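You operate a simulated robot arm through the tools that you are given. There is no shell and no other tool. Be economical: measure what you need, move in short steps, check, and stop when the job is done.

You run a simulated robot arm. Do the job below in one go: nothing can be reset, and whatever is moved stays where it is left.

JOB
Read the blue-collar tube's colour step and rack it by that step.
Fine: switch the reader on, stand the tube in the reader cell; it ends in the step rack pocket with that number; reader off at the end; the other tubes stay; dry hands at switches and plugs; spill a teaspoon at most. Set down upright: tube with blue collar.

It is judged by the outcome, as a careful person would: the job done as asked, and still so three seconds after it is handed in. It fails if anything else is knocked over, pushed out of place, dropped, spilled or broken.

ROBOT AND FRAMES
A 7-joint arm with a two-finger parallel gripper, fixed in place. Base frame: the origin is at the foot of the arm, x ahead of it, y to its left, z up; the work surface is at about z = 900. Units: mm, rad, N and s.
With the tool pointing down near the work surface it reaches from about 300 to 680 mm from the base axis. Its first joint turns from -1.152 to 1.152 rad. Payload 1.57 kg.
The TCP is the grasp point between the finger pads, 30 mm short of the fingertips. In the tool frame z runs along the fingers and y along their closing line. The gripper opens to 110 mm. The fingers are 24 mm wide and 12 mm thick; the gripper's body (48 by 112 mm) begins 78 mm behind the TCP.
Orientation is that of the tool frame in the base frame, as a unit quaternion [w, x, y, z]. With the fingers straight down and closing along the base's y, the tool's x points along the base's -x, its y along +y and its z along -z.

CONTROLS
- The arm moves only by the tool servo_tool. Its argument "rows" is text: rows parted by semicolons, each of 7 numbers parted by spaces: the shift along the base's x, y, z in m, then the turn, a rotation vector about the base's x, y, z in rad, then the opening in per cent of the stroke, from 0 (shut) to 100 (fully open). In form: x y z wx wy wz claw; .... A call has 1 to 20 rows; each row is the pose to reach, as a shift and turn from the pose commanded when the call began. Each row takes 0.2 s and may step no farther than 50 mm and 0.15 rad from the row before; otherwise, or with a gripper value out of range, the whole call is refused. Where a pose cannot be reached the arm comes as near as it can. A force on the tool above 40 N (or 10 N above the force at the start of the call, whichever is more), or a blocked arm, ends the call early, and 0.2 s more pass. The fingers move at their own pace (about 108 mm/s each) and stop on an object; they squeeze with about 33 N. The grip force told is the motor's: it shows also when the fingers shut on nothing. Time passes only in rows, and 0.2 s behind the last, so rows that repeat a pose let the fingers close. The reply holds the time, the measured pose of the TCP, the force on the tool along the base axes, the opening and the grip force, in the units named above and with some noise, with the torque about the TCP (base axes, N m) and any sound that the robot's microphone picked up.
- Cameras (640 x 400 px; columns grow to the right, rows downward): "scene" is fixed at [180.7, -396.1, 1380.4]; the picture's right is [0.69, -0.72, 0.00], its down [-0.43, -0.41, -0.80] and it looks along [0.58, 0.56, -0.59] (base axes); focal length 246 px, centre (320, 200). "wrist" rides on the gripper at [70, 16, -141] in the tool frame; the picture's right is [-0.23, 0.97, 0.00], its down [-0.86, -0.20, -0.48] and it looks along [-0.47, -0.11, 0.88] (tool axes); focal length 222 px, centre (320, 200). There is no depth. A picture from a camera that has moved, and an enlarged one, comes with that camera's place and axes in the base frame and with its lens. The place of the scene camera against the robot may be out by one fixed shift of up to 25 mm in any direction.
- capture(camera): a new picture of that camera. No time passes.
- zoom(camera, box): a new picture of the part [left, top, right, bottom] of that camera's present view, enlarged. No time passes.
- hand_in(): hands the job in; it is judged then, once.

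Go step by step. Nothing tells you positions but the pictures and the camera data: compare them with the known pose of the tool, close in by small moves and look again before you grip or let go. The budget is 120 turns and 64 pictures, counting those below and the enlarged ones. Unless the task says otherwise, let go and move clear before handing in, and close with one line.

The tools are called by a JSON object that holds its "api" and its "payload". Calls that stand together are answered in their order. servo_tool: Moves the arm, as the interface text tells. Its arguments: {"type":"object","properties":{"rows":{"type":"string"}},"required":["rows"]} The other tools are called the same way: capture (camera) takes a picture; zoom (camera, box) takes an enlarged picture of a part of a camera's view; hand_in () hands the job in.

At the start:

```text
clock: 0.0
eef_pos: [407.5, -65.6, 1245.7]
tool_rot: [0.001, 0.0, 1.0, 0.0]
force: [0.1, 0.0, -0.3]
wrist_torque: [-0.01, 0.03, 0.0]
finger_gap: 110.1
grip_force: 0.1
```

scene: 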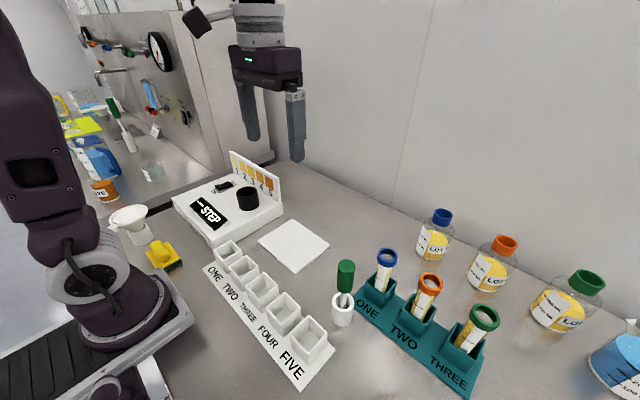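
wrist: 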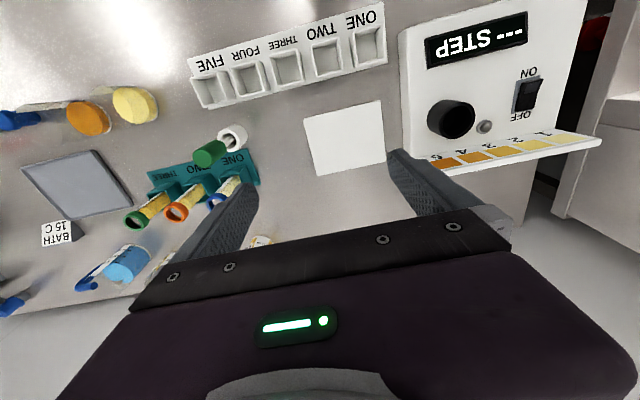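

I see the reader (switch, black cell), a step rack ONE–FIVE, and a teal rack with three tubes, the blue collar in ONE. I'll look closer first.

{"api": "zoom", "payload": {"camera": "scene", "box": [160, 140, 340, 253]}}

{"api": "zoom", "payload": {"camera": "scene", "box": [310, 220, 510, 400]}}

{"api": "zoom", "payload": {"camera": "wrist", "box": [390, 0, 610, 180]}}

{"api": "zoom", "payload": {"camera": "wrist", "box": [110, 100, 290, 250]}}

```text
3.54 times, centred on (250, 196) of scene
camera zoom: at [180.7, -396.1, 1380.4], right [0.69, -0.72, 0.0], down [-0.43, -0.41, -0.8], along [0.58, 0.56, -0.59], focal length 872 px, centre (568, 212)
```

zoom: 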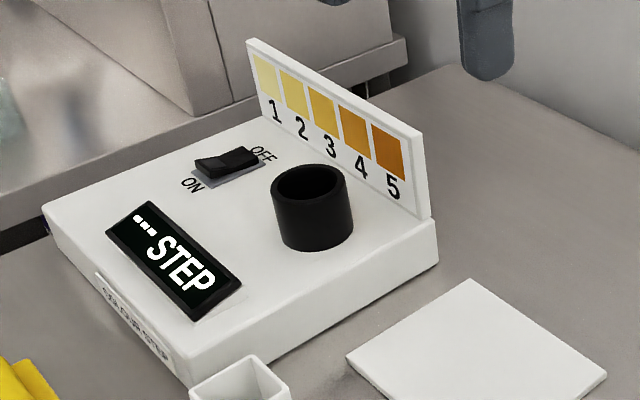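

```text
2.22 times, centred on (410, 310) of scene
camera zoom: at [180.7, -396.1, 1380.4], right [0.69, -0.72, 0.0], down [-0.43, -0.41, -0.8], along [0.58, 0.56, -0.59], focal length 547 px, centre (120, -44)
```

zoom: 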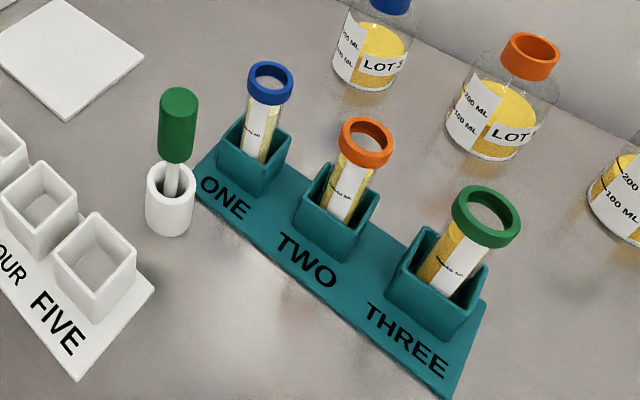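

```text
2.22 times, centred on (500, 90) of wrist
camera zoom: at [337.2, -47.7, 1387.2], right [0.23, 0.97, 0.0], down [0.86, -0.2, 0.48], along [0.47, -0.11, -0.88], focal length 494 px, centre (-80, 444)
```

zoom: 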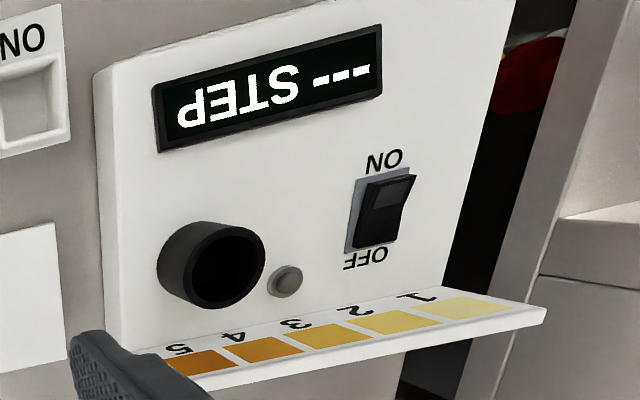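

```text
2.67 times, centred on (200, 175) of wrist
camera zoom: at [337.2, -47.7, 1387.2], right [0.23, 0.97, 0.0], down [0.86, -0.2, 0.48], along [0.47, -0.11, -0.88], focal length 592 px, centre (640, 267)
```

zoom: 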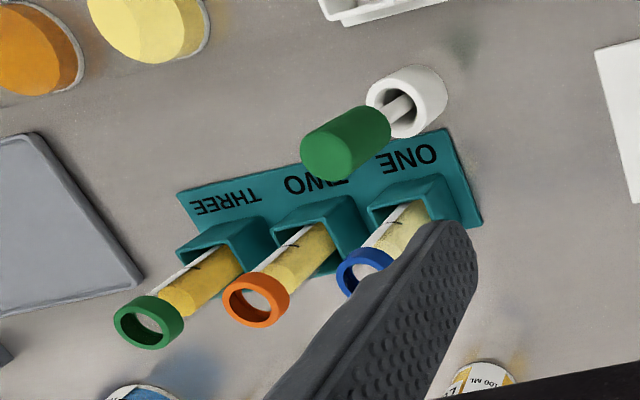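

The display reads "--- STEP". I'll move above the reader to measure the switch and cell from the wrist camera.

{"api": "servo_tool", "payload": {"rows": "0 0.045 0 0 0 0 50; 0 0.09 0 0 0 0 50; 0 0.135 0 0 0 0 30; 0 0.18 0 0 0 0 0; 0 0.225 0 0 0 0 0; 0 0.26 0 0 0 0 0; 0 0.27 0 0 0 0 0"}}

{"api": "capture", "payload": {"camera": "wrist"}}

```text
clock: 1.6
eef_pos: [406.0, 205.2, 1245.9]
tool_rot: [0.0, 0.0, 1.0, 0.001]
force: [0.3, 0.0, -0.1]
wrist_torque: [0.02, 0.0, 0.0]
finger_gap: 0.0
grip_force: 21.3
```

```text
57 pictures are left
camera wrist: at [337.0, 221.9, 1387.7], right [0.23, 0.97, 0.0], down [0.85, -0.2, 0.48], along [0.47, -0.11, -0.88], focal length 222 px, centre (320, 200)
```

wrist: 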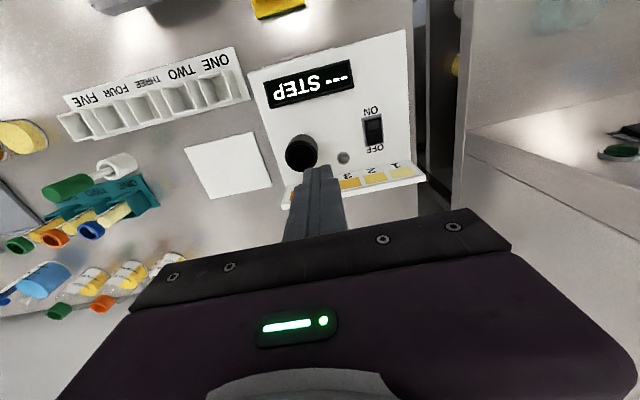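

{"api": "zoom", "payload": {"camera": "wrist", "box": [255, 30, 425, 210]}}

{"api": "zoom", "payload": {"camera": "scene", "box": [200, 165, 260, 225]}}

```text
2.22 times, centred on (340, 120) of wrist
camera zoom: at [337.0, 221.9, 1387.7], right [0.23, 0.97, 0.0], down [0.85, -0.2, 0.48], along [0.47, -0.11, -0.88], focal length 494 px, centre (276, 378)
```

zoom: 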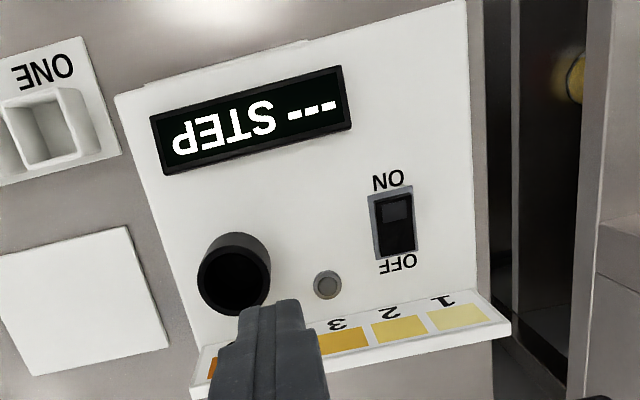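

```text
6.67 times, centred on (230, 195) of scene
camera zoom: at [180.7, -396.1, 1380.4], right [0.69, -0.72, 0.0], down [-0.43, -0.41, -0.8], along [0.58, 0.56, -0.59], focal length 1642 px, centre (920, 233)
```

zoom: 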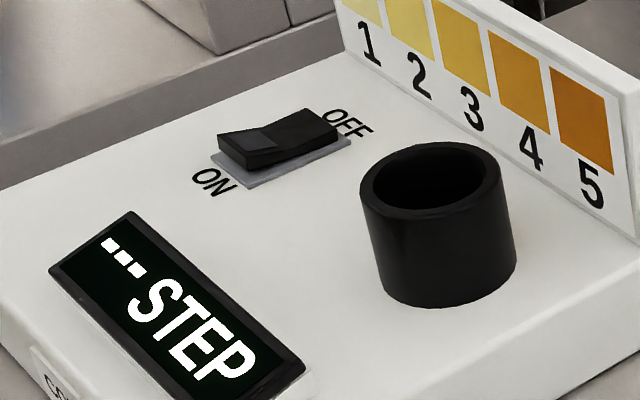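

Cell top is about (445,164,994), switch about (446,301,956), ON end toward the robot. I'll hover the shut fingertips above the ON end.

{"api": "servo_tool", "payload": {"rows": "0.01 0.045 0 0 0 0 0; 0.021 0.09 0 0 0 0 0; 0.021 0.097 -0.045 0 0 0 0; 0.021 0.097 -0.09 0 0 0 0; 0.021 0.097 -0.135 0 0 0 0; 0.021 0.097 -0.18 0 0 0 0; 0.021 0.097 -0.21 0 0 0 0; 0.021 0.097 -0.23 0 0 0 0;0.021 0.097 -0.23 0 0 0 0"}}

{"api": "capture", "payload": {"camera": "wrist"}}

{"api": "zoom", "payload": {"camera": "scene", "box": [170, 140, 290, 230]}}

```text
clock: 3.6
eef_pos: [430.2, 303.2, 1014.6]
tool_rot: [0.0, 0.0, 1.0, -0.001]
force: [-0.8, -0.8, -0.1]
wrist_torque: [-0.03, 0.01, -0.02]
finger_gap: 0.2
grip_force: 21.2
```

```text
54 pictures are left
camera wrist: at [360.1, 320.1, 1157.5], right [0.23, 0.97, 0.0], down [0.86, -0.2, 0.48], along [0.47, -0.11, -0.88], focal length 222 px, centre (320, 200)
```

wrist: 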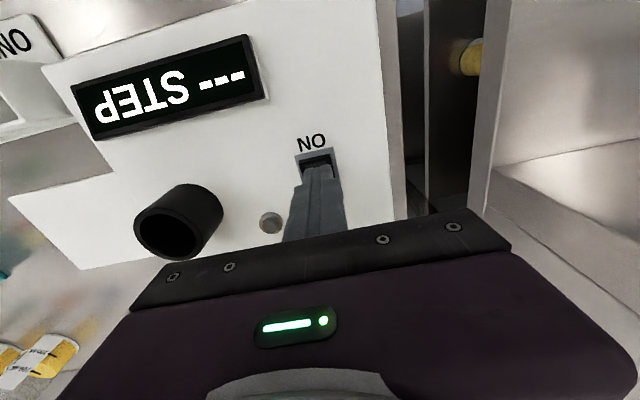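

```text
4.44 times, centred on (230, 185) of scene
camera zoom: at [180.7, -396.1, 1380.4], right [0.69, -0.72, 0.0], down [-0.43, -0.41, -0.8], along [0.58, 0.56, -0.59], focal length 1094 px, centre (720, 267)
```

zoom: 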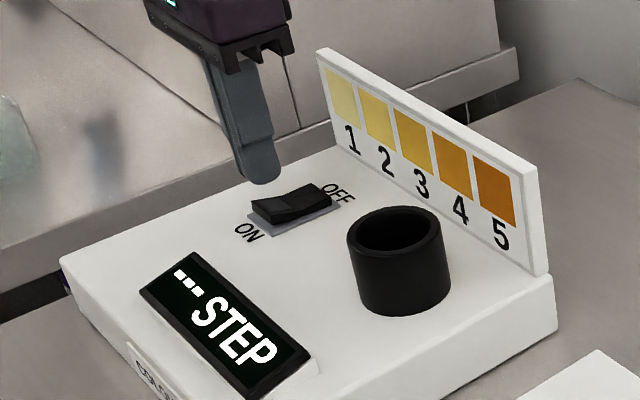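

Fingertips are lined up with the ON end. I'll press down in small steps.

{"api": "servo_tool", "payload": {"rows": "0 -0.002 -0.006 0 0 0 0; -0.002 -0.002 -0.012 0 0 0 0; -0.002 -0.002 -0.017 0 0 0 0; -0.002 -0.002 -0.021 0 0 0 0; -0.002 -0.002 -0.025 0 0 0 0; -0.002 -0.002 -0.028 0 0 0 0"}}

{"api": "zoom", "payload": {"camera": "scene", "box": [170, 140, 290, 230]}}

```text
clock: 4.9
eef_pos: [425.9, 300.8, 991.8]
tool_rot: [0.001, 0.0, 1.0, 0.001]
force: [-6.1, -3.6, 10.4]
wrist_torque: [-0.12, 0.02, -0.04]
finger_gap: 0.2
grip_force: 21.4
stopped in row 6: the force on the tool passed its limit at 49 N (the readings are from after the stop); the commanded pose is now the measured one
```

```text
4.44 times, centred on (230, 185) of scene
camera zoom: at [180.4, -396.3, 1380.4], right [0.69, -0.72, 0.0], down [-0.43, -0.41, -0.81], along [0.58, 0.56, -0.59], focal length 1094 px, centre (720, 267)
```

zoom: 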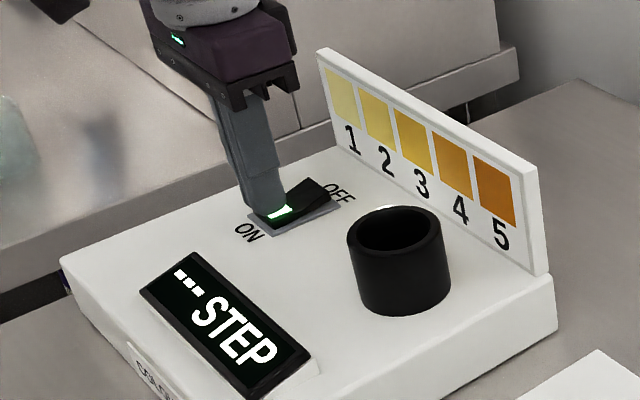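

The switch lit green, so the reader is on. The blue tube's collar comes out near (489,-281,1028); I'll lift and go above it with fingers half open.

{"api": "servo_tool", "payload": {"rows": "0 0 0.045 0 0 0 0; 0 0 0.09 0 0 0 0; 0 0 0.135 0 0 0 0; 0 0 0.178 0 0 0 0; 0 -0.045 0.178 0 0 0 0; 0 -0.09 0.178 0 0 0 0; 0 -0.135 0.178 0 0 0 20; 0 -0.18 0.178 0 0 0 40; 0 -0.225 0.178 0 0 0 64; 0 -0.27 0.178 0 0 0 64; 0.01 -0.315 0.178 0 0 0 64; 0.02 -0.36 0.178 0 0 0 64; 0.03 -0.405 0.178 0 0 0 64; 0.04 -0.45 0.178 0 0 0 64; 0.05 -0.495 0.178 0 0 0 64; 0.06 -0.54 0.178 0 0 0 64; 0.063 -0.575 0.178 0 0 0 64; 0.063 -0.582 0.178 0 0 0 64;0.063 -0.582 0.178 0 0 0 64"}}

{"api": "capture", "payload": {"camera": "wrist"}}

{"api": "capture", "payload": {"camera": "scene"}}

```text
clock: 8.9
eef_pos: [490.5, -282.2, 1170.1]
tool_rot: [0.002, 0.0, 1.0, 0.001]
force: [-0.2, 0.2, 0.1]
wrist_torque: [-0.01, -0.03, -0.02]
finger_gap: 70.6
grip_force: 0.0
```

```text
51 pictures are left
camera wrist: at [420.4, -265.2, 1312.6], right [0.23, 0.97, 0.0], down [0.85, -0.2, 0.48], along [0.47, -0.11, -0.88], focal length 222 px, centre (320, 200)
```

wrist: 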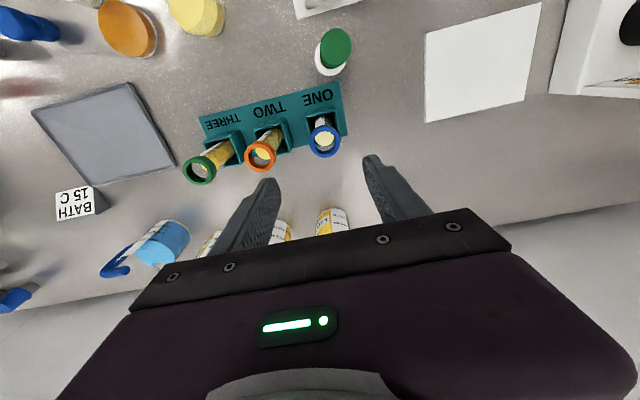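

```text
50 pictures are left
```

scene: 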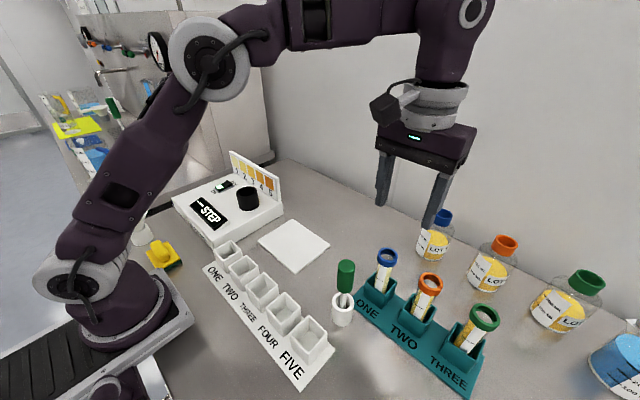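

{"api": "zoom", "payload": {"camera": "wrist", "box": [260, 80, 400, 180]}}

{"api": "zoom", "payload": {"camera": "scene", "box": [330, 230, 430, 330]}}

```text
4.00 times, centred on (330, 130) of wrist
camera zoom: at [420.4, -265.2, 1312.6], right [0.23, 0.97, 0.0], down [0.85, -0.2, 0.48], along [0.47, -0.11, -0.88], focal length 888 px, centre (280, 480)
```

zoom: 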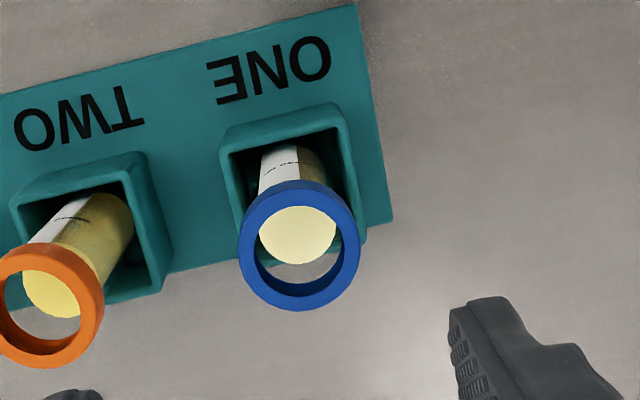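

```text
4.00 times, centred on (380, 280) of scene
camera zoom: at [180.7, -396.1, 1380.4], right [0.69, -0.72, 0.0], down [-0.43, -0.41, -0.8], along [0.58, 0.56, -0.59], focal length 985 px, centre (80, -120)
```

zoom: 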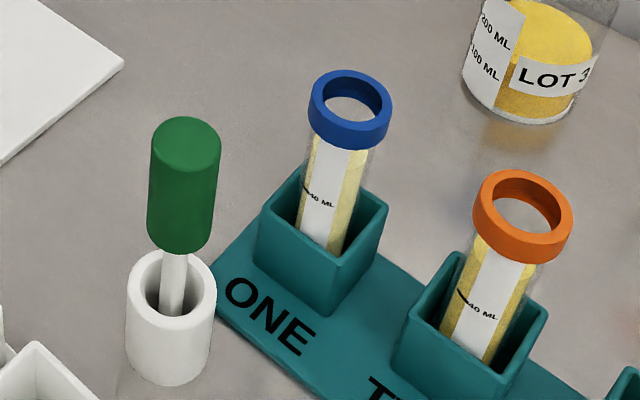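

Collar top is about (490,-275,1033), 38 mm across, tube upright. I'll centre and come down partway to check.

{"api": "servo_tool", "payload": {"rows": "0 0.007 -0.04 0 0 0 64; 0 0.007 -0.075 0 0 0 64; 0 0.007 -0.095 0 0 0 64; 0 0.007 -0.095 0 0 0 64"}}

{"api": "capture", "payload": {"camera": "wrist"}}

{"api": "zoom", "payload": {"camera": "scene", "box": [320, 180, 460, 300]}}

```text
clock: 9.9
eef_pos: [489.9, -275.2, 1073.8]
tool_rot: [0.002, 0.0, 1.0, 0.001]
force: [0.2, -0.2, 0.2]
wrist_torque: [-0.04, -0.02, -0.03]
finger_gap: 70.4
grip_force: 0.0
```

```text
47 pictures are left
camera wrist: at [418.6, -258.9, 1215.6], right [0.23, 0.97, 0.0], down [0.85, -0.2, 0.48], along [0.47, -0.11, -0.88], focal length 222 px, centre (320, 200)
```

wrist: 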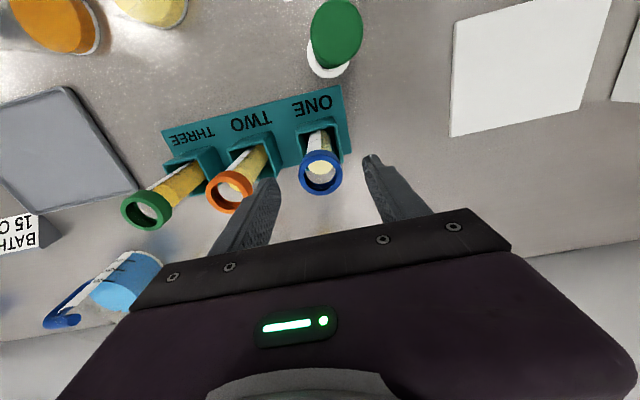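

```text
3.33 times, centred on (390, 240) of scene
camera zoom: at [180.7, -396.1, 1380.4], right [0.69, -0.72, 0.0], down [-0.43, -0.41, -0.8], along [0.58, 0.56, -0.59], focal length 821 px, centre (87, 67)
```

zoom: 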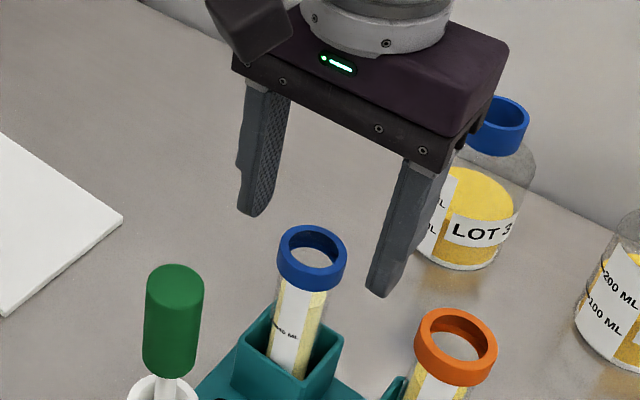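

Collar refined to about (493,-276, top 1024). Descending around it.

{"api": "servo_tool", "payload": {"rows": "0.003 -0.001 -0.02 0 0 0 64; 0.003 -0.001 -0.04 0 0 0 64; 0.003 -0.001 -0.058 0 0 0 64; 0.003 -0.001 -0.06 0 0 0 64"}}

{"api": "capture", "payload": {"camera": "wrist"}}

{"api": "zoom", "payload": {"camera": "scene", "box": [320, 200, 460, 320]}}

```text
clock: 10.9
eef_pos: [494.5, -274.3, 1014.4]
tool_rot: [0.002, 0.0, 1.0, 0.001]
force: [0.3, -0.5, 0.0]
wrist_torque: [-0.03, -0.01, 0.02]
finger_gap: 70.4
grip_force: 0.0
```

```text
45 pictures are left
camera wrist: at [423.0, -258.0, 1156.2], right [0.23, 0.97, 0.0], down [0.85, -0.2, 0.48], along [0.47, -0.11, -0.88], focal length 222 px, centre (320, 200)
```

wrist: 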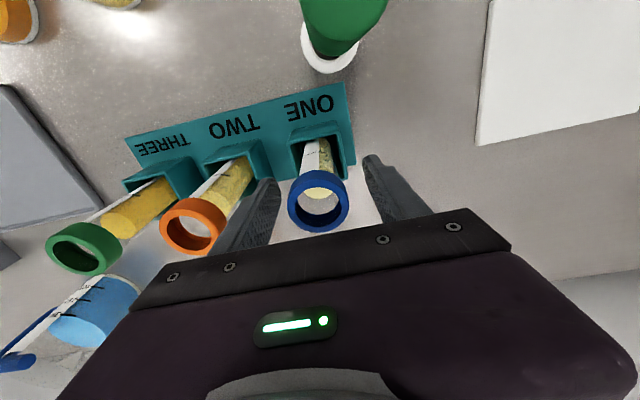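

```text
3.33 times, centred on (390, 260) of scene
camera zoom: at [180.7, -396.1, 1380.4], right [0.69, -0.72, 0.0], down [-0.43, -0.41, -0.8], along [0.58, 0.56, -0.59], focal length 821 px, centre (87, 0)
```

zoom: 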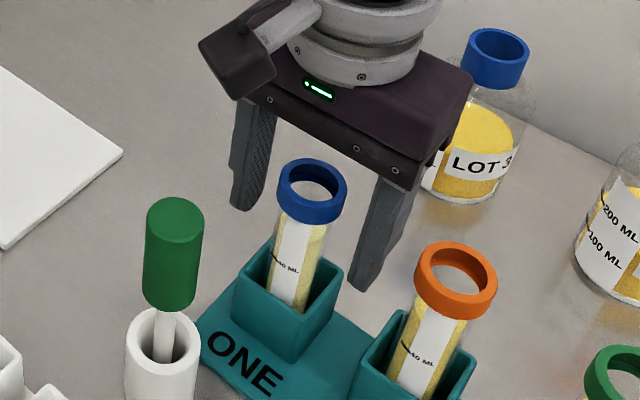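

The collar sits centred between the fingers. I'll raise 5 mm and close.

{"api": "servo_tool", "payload": {"rows": "-0.001 -0.001 0.005 0 0 0 55; -0.001 -0.001 0.005 0 0 0 45; -0.001 -0.001 0.005 0 0 0 38; -0.001 -0.001 0.005 0 0 0 30; -0.001 -0.001 0.005 0 0 0 20; -0.001 -0.001 0.005 0 0 0 20"}}

{"api": "capture", "payload": {"camera": "wrist"}}

{"api": "zoom", "payload": {"camera": "scene", "box": [320, 200, 460, 320]}}

```text
clock: 12.3
eef_pos: [494.0, -274.3, 1019.3]
tool_rot: [0.002, 0.0, 1.0, 0.001]
force: [0.6, 0.6, -0.1]
wrist_torque: [0.03, 0.01, -0.01]
finger_gap: 36.4
grip_force: 32.9
```

```text
43 pictures are left
camera wrist: at [421.8, -259.5, 1160.9], right [0.23, 0.97, 0.0], down [0.85, -0.2, 0.48], along [0.47, -0.11, -0.88], focal length 222 px, centre (320, 200)
```

wrist: 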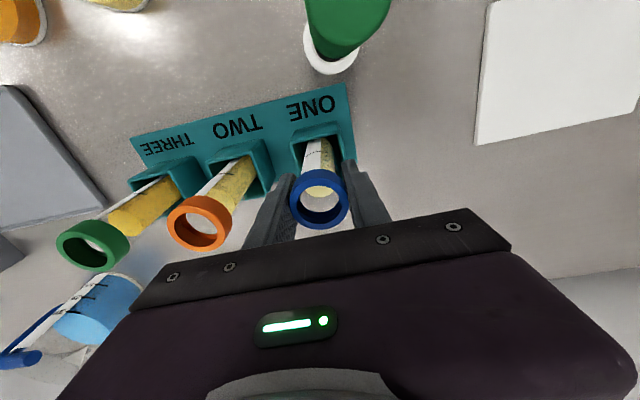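

```text
3.33 times, centred on (390, 260) of scene
camera zoom: at [180.7, -396.1, 1380.4], right [0.69, -0.72, 0.0], down [-0.43, -0.41, -0.8], along [0.58, 0.56, -0.59], focal length 821 px, centre (87, 0)
```

zoom: 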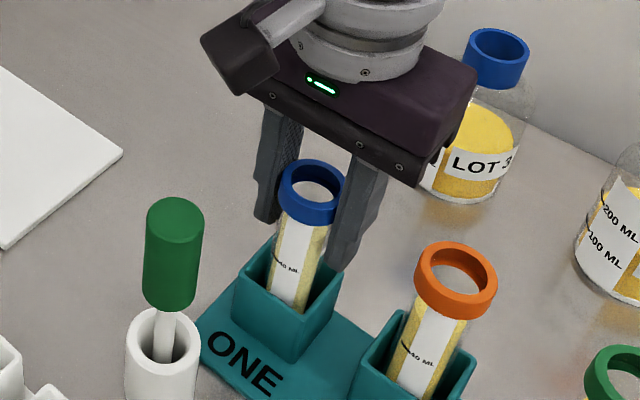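

Gripped (36 mm). Lifting slowly and checking.

{"api": "servo_tool", "payload": {"rows": "0 0 0.005 0 0 0 20; 0 0 0.015 0 0 0 20; 0 0 0.03 0 0 0 20; 0 0 0.05 0 0 0 20; 0 0 0.07 0 0 0 20; 0 0 0.09 0 0 0 20; 0 0 0.11 0 0 0 20; 0 0 0.125 0 0 0 20; 0 0 0.13 0 0 0 20; 0 0 0.13 0 0 0 20"}}

{"api": "capture", "payload": {"camera": "scene"}}

{"api": "capture", "payload": {"camera": "wrist"}}

```text
clock: 14.5
eef_pos: [492.9, -275.7, 1149.5]
tool_rot: [0.001, 0.001, 1.0, 0.001]
force: [-0.1, -0.7, 0.4]
wrist_torque: [0.0, -0.01, -0.02]
finger_gap: 36.6
grip_force: 32.7
```

```text
41 pictures are left
```

scene: 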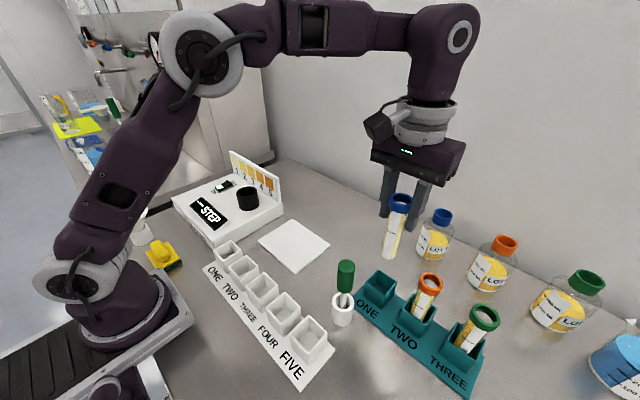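

```text
40 pictures are left
camera wrist: at [422.1, -259.1, 1291.5], right [0.23, 0.97, 0.0], down [0.85, -0.2, 0.48], along [0.47, -0.11, -0.88], focal length 222 px, centre (320, 200)
```

wrist: 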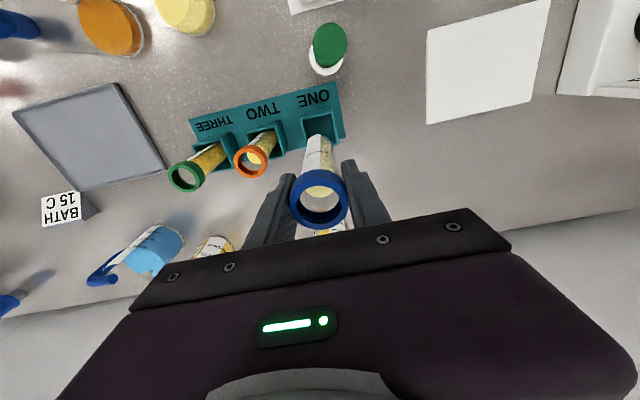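

Tube is out and upright. Carrying it to above the reader cell smoothly.

{"api": "servo_tool", "payload": {"rows": "-0.003 0.008 0.003 0 0 0 20; -0.008 0.025 0.008 0 0 0 20; -0.013 0.05 0.01 0 0 0 20; -0.018 0.08 0.01 0 0 0 20; -0.023 0.112 0.01 0 0 0 20; -0.028 0.144 0.01 0 0 0 20; -0.033 0.176 0.01 0 0 0 20; -0.038 0.208 0.01 0 0 0 20; -0.042 0.24 0.01 0 0 0 20; -0.045 0.272 0.01 0 0 0 20; -0.046 0.304 0.01 0 0 0 20; -0.046 0.336 0.01 0 0 0 20; -0.046 0.365 0.01 0 0 0 20; -0.046 0.39 0.01 0 0 0 20; -0.046 0.41 0.01 0 0 0 20; -0.046 0.425 0.01 0 0 0 20; -0.046 0.435 0.01 0 0 0 20; -0.046 0.44 0.01 0 0 0 20; -0.046 0.44 0.01 0 0 0 20"}}

{"api": "capture", "payload": {"camera": "wrist"}}

{"api": "zoom", "payload": {"camera": "scene", "box": [190, 110, 310, 230]}}

```text
clock: 18.5
eef_pos: [445.8, 165.1, 1157.5]
tool_rot: [0.001, 0.0, 1.0, 0.001]
force: [0.4, 1.0, -0.7]
wrist_torque: [-0.03, -0.01, -0.01]
finger_gap: 36.5
grip_force: 32.8
```

```text
39 pictures are left
camera wrist: at [376.5, 181.0, 1300.3], right [0.23, 0.97, 0.0], down [0.85, -0.2, 0.48], along [0.47, -0.11, -0.88], focal length 222 px, centre (320, 200)
```

wrist: 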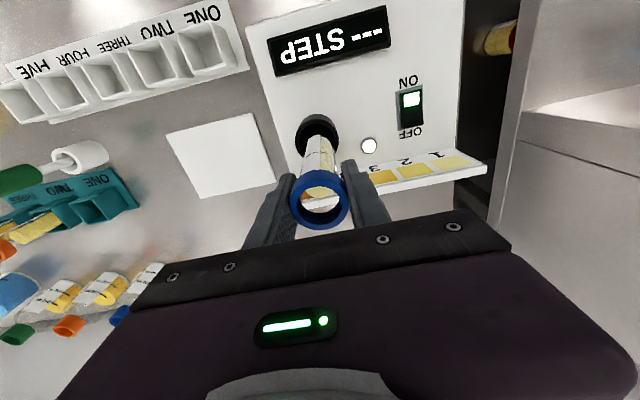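

```text
3.33 times, centred on (250, 170) of scene
camera zoom: at [180.7, -396.1, 1380.4], right [0.69, -0.72, 0.0], down [-0.43, -0.41, -0.8], along [0.58, 0.56, -0.59], focal length 821 px, centre (553, 300)
```

zoom: 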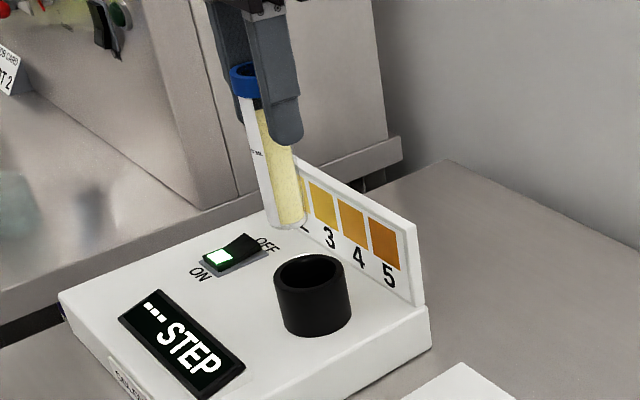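

{"api": "zoom", "payload": {"camera": "wrist", "box": [270, 95, 390, 235]}}

```text
2.86 times, centred on (330, 165) of wrist
camera zoom: at [376.5, 181.0, 1300.3], right [0.23, 0.97, 0.0], down [0.85, -0.2, 0.48], along [0.47, -0.11, -0.88], focal length 635 px, centre (291, 300)
```

zoom: 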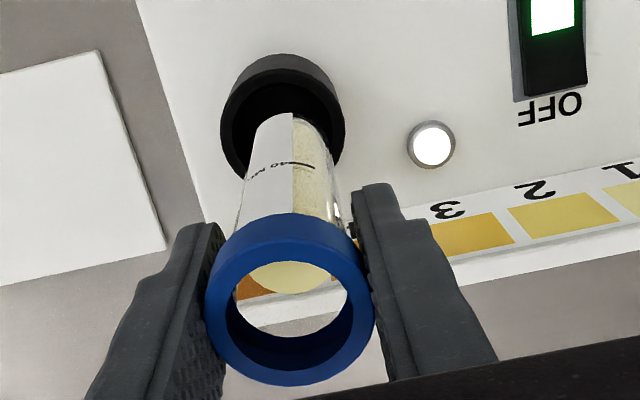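

Cell rim is about (449.5,160,1000); tube is a few mm off. Nudging and lowering close to the rim.

{"api": "servo_tool", "payload": {"rows": "0.002 -0.003 -0.004 0 0 0 20; 0.003 -0.005 -0.012 0 0 0 20; 0.003 -0.005 -0.02 0 0 0 20; 0.003 -0.005 -0.024 0 0 0 20; 0.003 -0.005 -0.024 0 0 0 20"}}

{"api": "zoom", "payload": {"camera": "wrist", "box": [270, 95, 390, 235]}}

{"api": "zoom", "payload": {"camera": "scene", "box": [210, 140, 290, 220]}}

```text
clock: 19.7
eef_pos: [448.9, 158.8, 1135.7]
tool_rot: [0.002, 0.0, 1.0, 0.001]
force: [-0.5, 0.3, -0.2]
wrist_torque: [0.0, -0.02, 0.0]
finger_gap: 36.6
grip_force: 33.0
```

```text
2.86 times, centred on (330, 165) of wrist
camera zoom: at [378.8, 174.9, 1277.0], right [0.23, 0.97, 0.0], down [0.85, -0.2, 0.48], along [0.47, -0.11, -0.88], focal length 635 px, centre (291, 300)
```

zoom: 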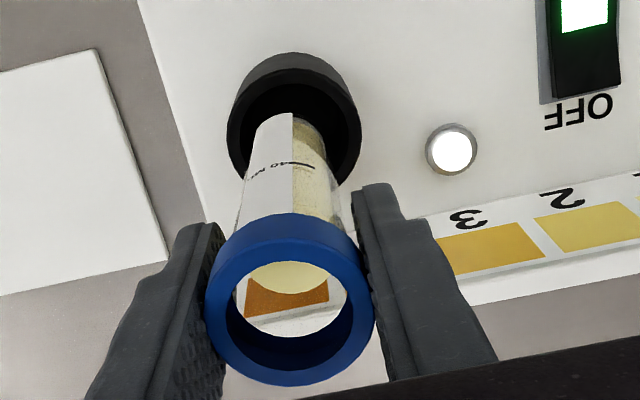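

```text
5.00 times, centred on (250, 180) of scene
camera zoom: at [180.7, -396.1, 1380.4], right [0.69, -0.72, 0.0], down [-0.43, -0.41, -0.8], along [0.58, 0.56, -0.59], focal length 1231 px, centre (670, 300)
```

zoom: 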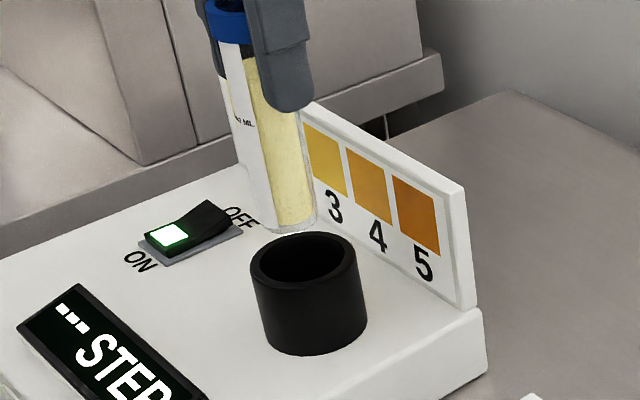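

Alignment is within about 2–3 mm with roughly 7 mm of clearance. Small correction and gentle entry.

{"api": "servo_tool", "payload": {"rows": "0.002 0.001 -0.004 0 0 0 20; 0.002 0.001 -0.01 0 0 0 20; 0.002 0.001 -0.016 0 0 0 20; 0.002 0.001 -0.022 0 0 0 20; 0.002 0.001 -0.026 0 0 0 20; 0.002 0.001 -0.026 0 0 0 20"}}

{"api": "zoom", "payload": {"camera": "wrist", "box": [270, 95, 390, 235]}}

{"api": "zoom", "payload": {"camera": "scene", "box": [210, 140, 290, 220]}}

```text
clock: 21.1
eef_pos: [451.6, 159.8, 1109.9]
tool_rot: [0.002, 0.001, 1.0, 0.001]
force: [0.2, -0.2, -1.2]
wrist_torque: [0.02, -0.01, -0.01]
finger_gap: 36.6
grip_force: 32.6
```

```text
2.86 times, centred on (330, 165) of wrist
camera zoom: at [380.6, 176.0, 1250.7], right [0.23, 0.97, 0.0], down [0.85, -0.2, 0.48], along [0.47, -0.11, -0.88], focal length 635 px, centre (291, 300)
```

zoom: 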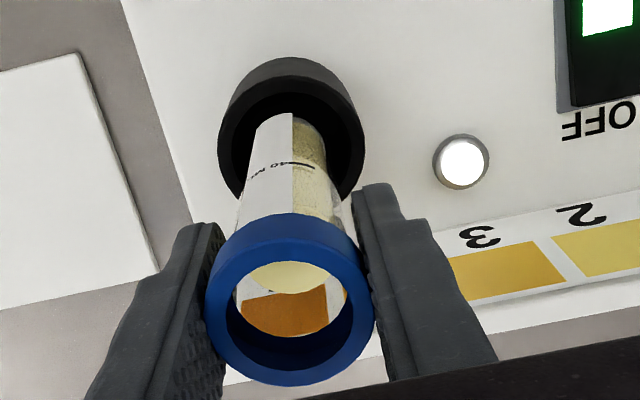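

```text
5.00 times, centred on (250, 180) of scene
camera zoom: at [180.7, -396.1, 1380.4], right [0.69, -0.72, 0.0], down [-0.43, -0.41, -0.8], along [0.58, 0.56, -0.59], focal length 1231 px, centre (670, 300)
```

zoom: 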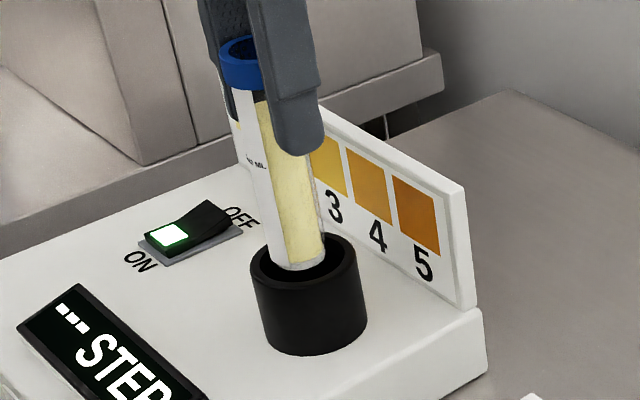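

Tube has entered the cell cleanly. Continuing down until it seats.

{"api": "servo_tool", "payload": {"rows": "0.001 0 -0.006 0 0 0 20; 0.002 0 -0.012 0 0 0 20; 0.002 0 -0.018 0 0 0 20; 0.002 0 -0.023 0 0 0 20; 0.002 0 -0.027 0 0 0 20; 0.002 0 -0.027 0 0 0 20"}}

{"api": "zoom", "payload": {"camera": "scene", "box": [210, 140, 290, 220]}}

```text
clock: 22.5
eef_pos: [452.4, 158.5, 1081.4]
tool_rot: [0.002, 0.0, 1.0, 0.001]
force: [-0.1, -0.3, -0.3]
wrist_torque: [-0.01, -0.04, 0.03]
finger_gap: 36.5
grip_force: 33.2
```

```text
5.00 times, centred on (250, 180) of scene
camera zoom: at [180.7, -396.1, 1380.4], right [0.69, -0.72, 0.0], down [-0.43, -0.41, -0.8], along [0.58, 0.56, -0.59], focal length 1231 px, centre (670, 300)
```

zoom: 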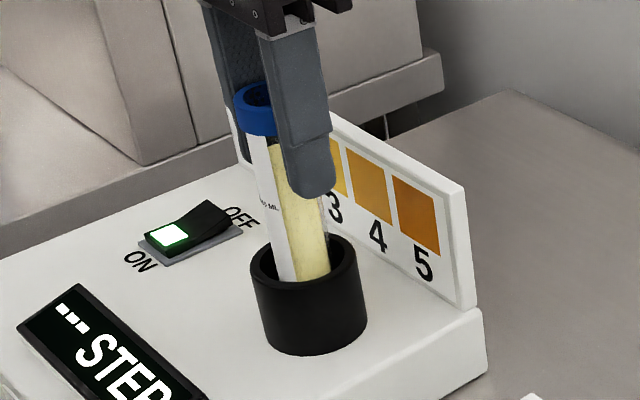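

Still free; lowering in small steps until contact.

{"api": "servo_tool", "payload": {"rows": "0 0 -0.003 0 0 0 20; 0 0 -0.006 0 0 0 20; 0 0 -0.009 0 0 0 20; 0 0 -0.011 0 0 0 20; 0 0 -0.011 0 0 0 20"}}

```text
clock: 23.7
eef_pos: [453.3, 160.6, 1070.0]
tool_rot: [0.002, 0.0, 1.0, 0.001]
force: [0.3, 0.7, -0.1]
wrist_torque: [-0.03, 0.01, -0.02]
finger_gap: 36.5
grip_force: 32.4
```

{"api": "servo_tool", "payload": {"rows": "0 0 -0.002 0 0 0 20; 0 0 -0.004 0 0 0 20; 0 0 -0.006 0 0 0 20; 0 0 -0.006 0 0 0 20"}}

{"api": "zoom", "payload": {"camera": "scene", "box": [180, 140, 290, 230]}}

```text
clock: 24.7
eef_pos: [452.9, 160.1, 1065.1]
tool_rot: [0.002, -0.001, 1.0, 0.0]
force: [-0.1, 0.5, 0.5]
wrist_torque: [0.0, 0.01, -0.04]
finger_gap: 36.7
grip_force: 33.3
```

```text
4.44 times, centred on (235, 185) of scene
camera zoom: at [180.7, -396.1, 1380.4], right [0.69, -0.72, 0.0], down [-0.43, -0.41, -0.8], along [0.58, 0.56, -0.59], focal length 1094 px, centre (698, 267)
```

zoom: 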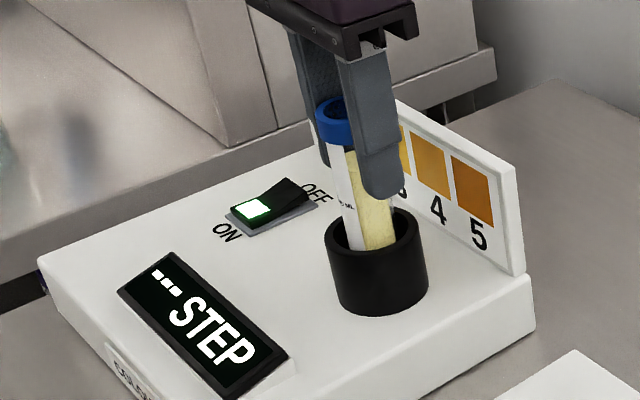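

{"api": "servo_tool", "payload": {"rows": "0 0 -0.002 0 0 0 20; 0 0 -0.004 0 0 0 20; 0 0 -0.004 0 0 0 20"}}

```text
clock: 25.5
eef_pos: [453.9, 160.3, 1062.1]
tool_rot: [0.003, 0.0, 1.0, 0.002]
force: [-1.8, 0.3, 29.7]
wrist_torque: [-0.02, 0.29, 0.0]
finger_gap: 36.5
grip_force: 32.8
```

Seated on the cell floor (contact). Easing up 2 mm, then checking before release.

{"api": "servo_tool", "payload": {"rows": "0 0 0.001 0 0 0 20; 0 0 0.002 0 0 0 20; 0 0 0.002 0 0 0 20; 0 0 0.002 0 0 0 20"}}

{"api": "zoom", "payload": {"camera": "scene", "box": [180, 140, 290, 230]}}

{"api": "zoom", "payload": {"camera": "wrist", "box": [240, 30, 400, 230]}}

```text
clock: 26.5
eef_pos: [451.9, 159.9, 1062.1]
tool_rot: [0.001, 0.0, 1.0, 0.001]
force: [0.5, -0.6, 1.0]
wrist_torque: [-0.04, -0.07, 0.01]
finger_gap: 36.7
grip_force: 32.9
```

```text
4.44 times, centred on (235, 185) of scene
camera zoom: at [180.7, -396.1, 1380.4], right [0.69, -0.72, 0.0], down [-0.43, -0.41, -0.8], along [0.58, 0.56, -0.59], focal length 1094 px, centre (698, 267)
```

zoom: 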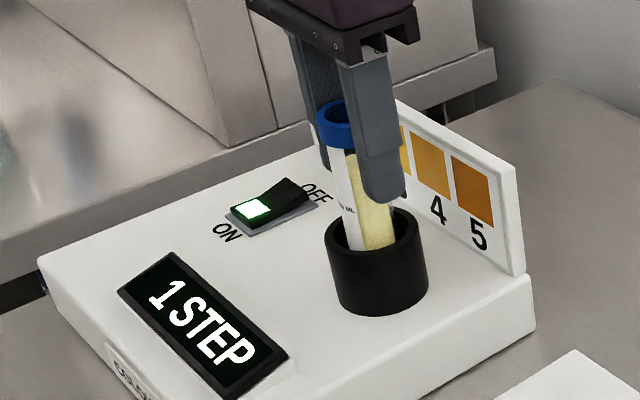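

```text
2.00 times, centred on (320, 130) of wrist
camera zoom: at [382.6, 176.3, 1204.5], right [0.23, 0.97, 0.0], down [0.85, -0.2, 0.48], along [0.47, -0.11, -0.88], focal length 444 px, centre (320, 340)
```

zoom: 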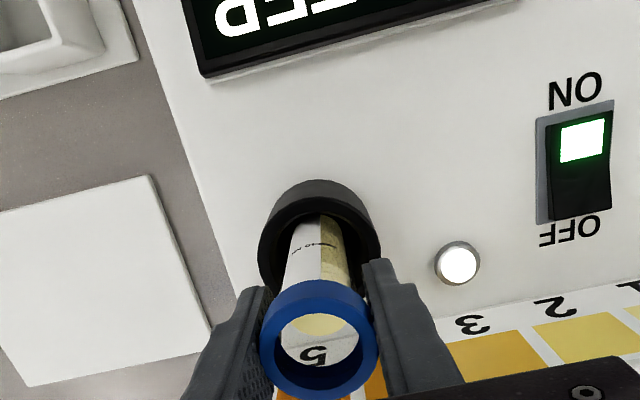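

The display reads "1 STEP". I'll let the tube stand freely with the fingers just around it for a moment to confirm the reading settles.

{"api": "servo_tool", "payload": {"rows": "0 0 0 0 0 0 38; 0 0 0 0 0 0 44; 0 0 0 0 0 0 44; 0 0 0 0 0 0 44; 0 0 0 0 0 0 44; 0 0 0 0 0 0 44; 0 0 0 0 0 0 44; 0 0 0 0 0 0 44"}}

{"api": "zoom", "payload": {"camera": "scene", "box": [180, 140, 290, 230]}}

{"api": "capture", "payload": {"camera": "wrist"}}

```text
clock: 28.3
eef_pos: [454.5, 159.2, 1063.6]
tool_rot: [0.002, -0.001, 1.0, 0.001]
force: [0.9, -0.2, -0.2]
wrist_torque: [0.02, 0.0, 0.0]
finger_gap: 48.1
grip_force: 0.0
```

```text
4.44 times, centred on (235, 185) of scene
camera zoom: at [180.7, -396.1, 1380.4], right [0.69, -0.72, 0.0], down [-0.43, -0.41, -0.8], along [0.58, 0.56, -0.59], focal length 1094 px, centre (698, 267)
```

zoom: 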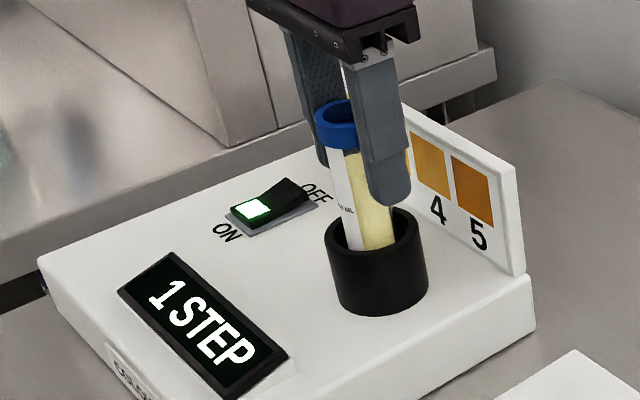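

```text
27 pictures are left
camera wrist: at [382.8, 176.4, 1204.9], right [0.23, 0.97, 0.0], down [0.85, -0.2, 0.48], along [0.47, -0.11, -0.88], focal length 222 px, centre (320, 200)
```

wrist: 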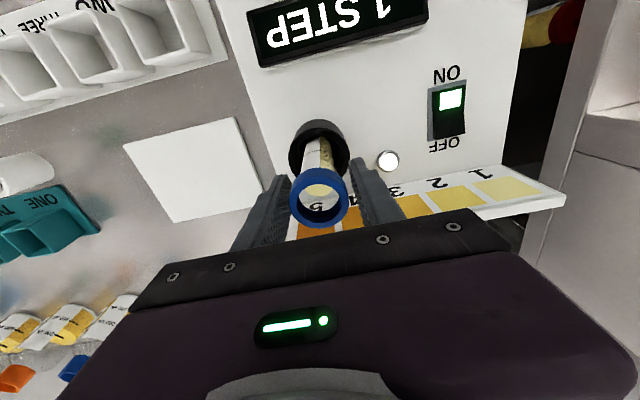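

The reading holds at 1 STEP and the tube stands free. Re-gripping and lifting out.

{"api": "servo_tool", "payload": {"rows": "-0.001 0 0 0 0 0 36; -0.001 0 0 0 0 0 25; -0.001 0 0 0 0 0 20; -0.001 0 0 0 0 0 20; -0.001 0 0 0 0 0 20; -0.001 0 0.005 0 0 0 20; -0.001 0 0.015 0 0 0 20; -0.001 0 0.03 0 0 0 20; -0.001 0 0.05 0 0 0 20; -0.001 0 0.07 0 0 0 20; -0.001 0 0.085 0 0 0 20; -0.001 0 0.092 0 0 0 20;-0.001 0 0.092 0 0 0 20"}}

{"api": "capture", "payload": {"camera": "wrist"}}

{"api": "capture", "payload": {"camera": "scene"}}

```text
clock: 31.1
eef_pos: [453.2, 159.7, 1155.1]
tool_rot: [0.002, 0.0, 1.0, 0.001]
force: [0.8, 0.6, 0.4]
wrist_torque: [0.0, -0.01, -0.03]
finger_gap: 36.4
grip_force: 33.0
```

```text
26 pictures are left
camera wrist: at [381.8, 176.6, 1297.7], right [0.23, 0.97, 0.0], down [0.85, -0.2, 0.48], along [0.47, -0.11, -0.88], focal length 222 px, centre (320, 200)
```

wrist: 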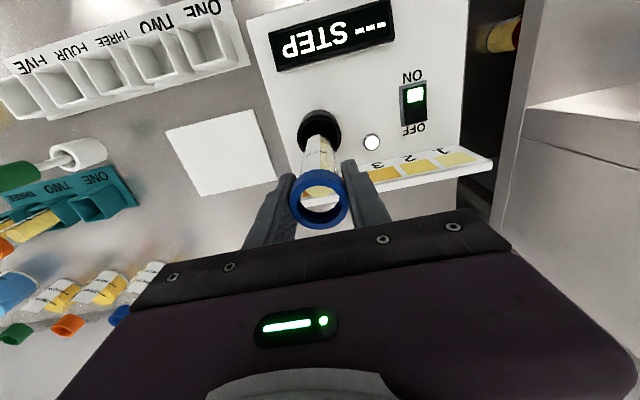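

```text
25 pictures are left
```

scene: 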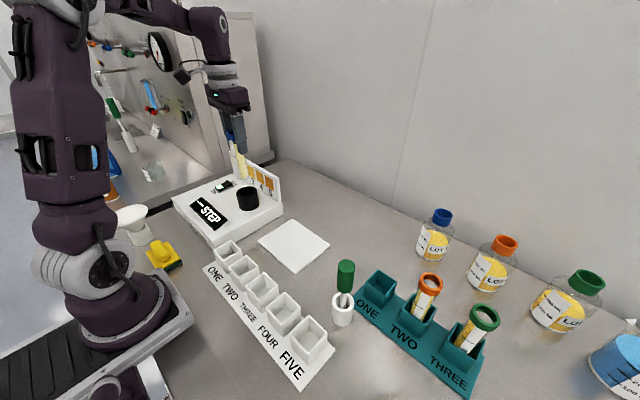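

Tube lifted, display back to "---". Pocket ONE is the one nearest the reader, about (315,42, top 946). Carrying over.

{"api": "servo_tool", "payload": {"rows": "-0.004 -0.004 0 0 0 0 20; -0.013 -0.012 0 0 0 0 20; -0.026 -0.023 0 0 0 0 20; -0.042 -0.036 0 0 0 0 20; -0.058 -0.05 0 0 0 0 20; -0.074 -0.064 0 0 0 0 20; -0.09 -0.078 0 0 0 0 20; -0.105 -0.091 0 0 0 0 20; -0.118 -0.102 0 0 0 0 20; -0.128 -0.11 0 0 0 0 20; -0.135 -0.116 0 0 0 0 20; -0.138 -0.118 0 0 0 0 20; -0.138 -0.118 0 0 0 0 20"}}

{"api": "capture", "payload": {"camera": "wrist"}}

{"api": "zoom", "payload": {"camera": "scene", "box": [180, 130, 320, 290]}}

```text
clock: 33.9
eef_pos: [313.6, 42.8, 1157.1]
tool_rot: [0.002, 0.0, 1.0, 0.0]
force: [0.3, -0.3, -0.4]
wrist_torque: [-0.02, 0.0, 0.04]
finger_gap: 36.4
grip_force: 32.9
```

```text
24 pictures are left
camera wrist: at [243.0, 58.7, 1297.9], right [0.23, 0.97, 0.0], down [0.85, -0.2, 0.48], along [0.47, -0.11, -0.88], focal length 222 px, centre (320, 200)
```

wrist: 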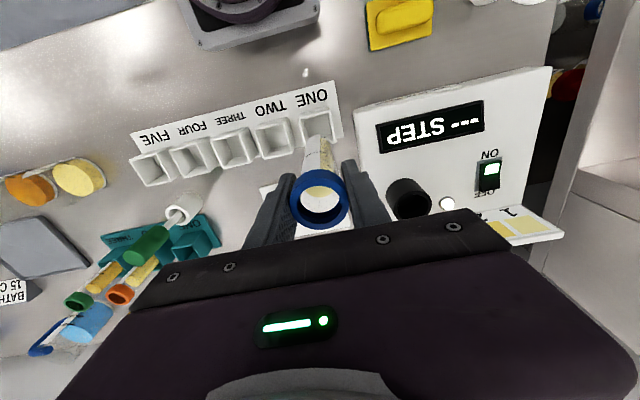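

```text
2.50 times, centred on (250, 210) of scene
camera zoom: at [180.7, -396.1, 1380.4], right [0.69, -0.72, 0.0], down [-0.43, -0.41, -0.8], along [0.58, 0.56, -0.59], focal length 616 px, centre (495, 175)
```

zoom: 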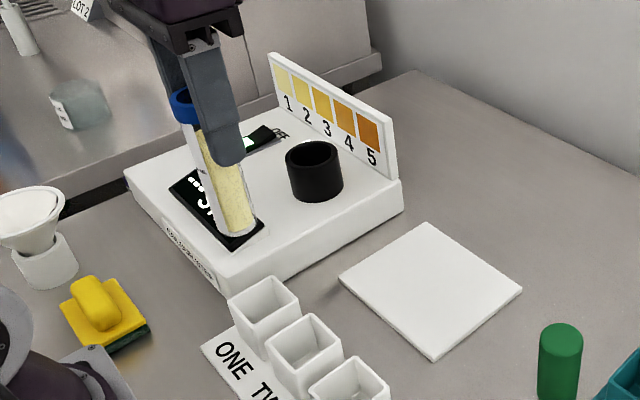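

{"api": "zoom", "payload": {"camera": "wrist", "box": [250, 80, 390, 220]}}

```text
2.86 times, centred on (320, 150) of wrist
camera zoom: at [243.0, 58.7, 1297.9], right [0.23, 0.97, 0.0], down [0.85, -0.2, 0.48], along [0.47, -0.11, -0.88], focal length 635 px, centre (320, 343)
```

zoom: 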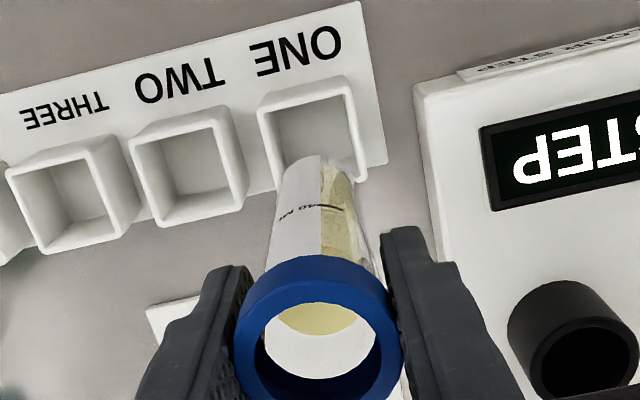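

Pocket ONE centre refines to about (310.5,40). Adjusting and lowering to just above it.

{"api": "servo_tool", "payload": {"rows": "-0.002 -0.002 -0.008 0 0 0 20; -0.003 -0.003 -0.023 0 0 0 20; -0.003 -0.003 -0.04 0 0 0 20; -0.003 -0.003 -0.055 0 0 0 20; -0.003 -0.003 -0.064 0 0 0 20; -0.003 -0.003 -0.068 0 0 0 20; -0.003 -0.003 -0.068 0 0 0 20"}}

{"api": "zoom", "payload": {"camera": "wrist", "box": [250, 80, 390, 220]}}

{"api": "zoom", "payload": {"camera": "scene", "box": [190, 190, 290, 290]}}

```text
clock: 35.5
eef_pos: [310.4, 40.1, 1088.6]
tool_rot: [0.001, 0.0, 1.0, 0.001]
force: [0.4, 0.3, -0.8]
wrist_torque: [0.01, -0.01, -0.01]
finger_gap: 36.3
grip_force: 32.8
```

```text
2.86 times, centred on (320, 150) of wrist
camera zoom: at [240.2, 56.8, 1229.5], right [0.23, 0.97, 0.0], down [0.85, -0.2, 0.48], along [0.47, -0.11, -0.88], focal length 635 px, centre (320, 343)
```

zoom: 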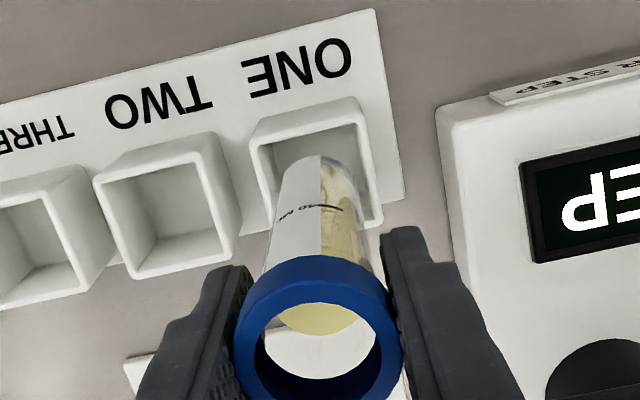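

```text
4.00 times, centred on (240, 240) of scene
camera zoom: at [180.7, -396.1, 1380.4], right [0.69, -0.72, 0.0], down [-0.43, -0.41, -0.8], along [0.58, 0.56, -0.59], focal length 985 px, centre (640, 40)
```

zoom: 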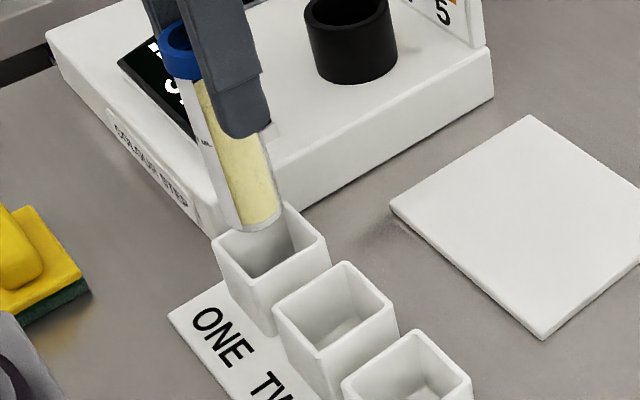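

{"api": "servo_tool", "payload": {"rows": "-0.001 -0.001 -0.004 0 0 0 20; -0.001 -0.001 -0.009 0 0 0 20; -0.001 -0.001 -0.014 0 0 0 20; -0.001 -0.001 -0.019 0 0 0 20; -0.001 -0.001 -0.024 0 0 0 20; -0.001 -0.001 -0.024 0 0 0 20"}}

{"api": "zoom", "payload": {"camera": "wrist", "box": [250, 80, 390, 220]}}

{"api": "zoom", "payload": {"camera": "scene", "box": [190, 190, 290, 290]}}

```text
clock: 36.9
eef_pos: [310.8, 39.7, 1062.3]
tool_rot: [0.002, 0.0, 1.0, 0.001]
force: [-0.2, -0.4, -0.3]
wrist_torque: [0.02, -0.01, -0.01]
finger_gap: 36.6
grip_force: 33.4
```

```text
2.86 times, centred on (320, 150) of wrist
camera zoom: at [239.9, 55.8, 1205.2], right [0.23, 0.97, 0.0], down [0.85, -0.2, 0.48], along [0.47, -0.11, -0.88], focal length 635 px, centre (320, 343)
```

zoom: 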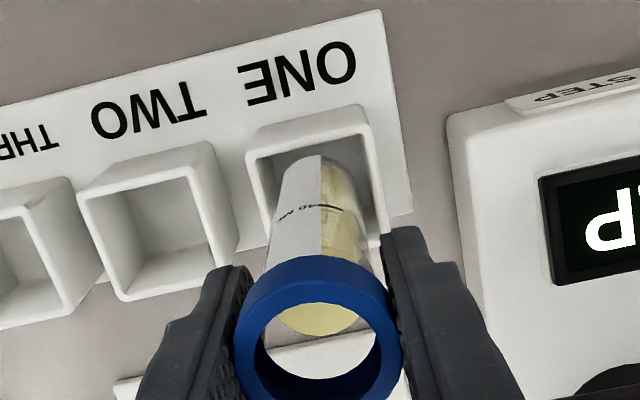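

```text
4.00 times, centred on (240, 240) of scene
camera zoom: at [180.7, -396.1, 1380.4], right [0.69, -0.72, 0.0], down [-0.43, -0.41, -0.8], along [0.58, 0.56, -0.59], focal length 985 px, centre (640, 40)
```

zoom: 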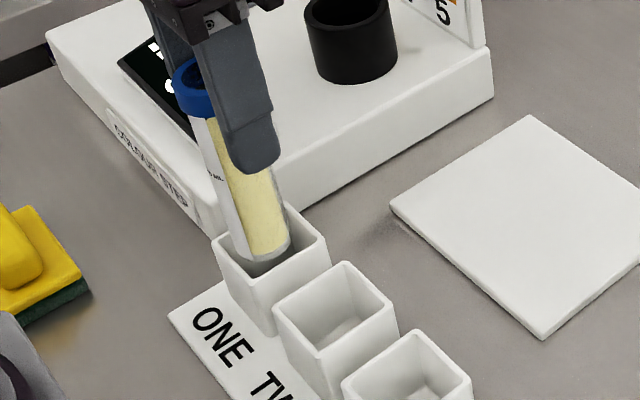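

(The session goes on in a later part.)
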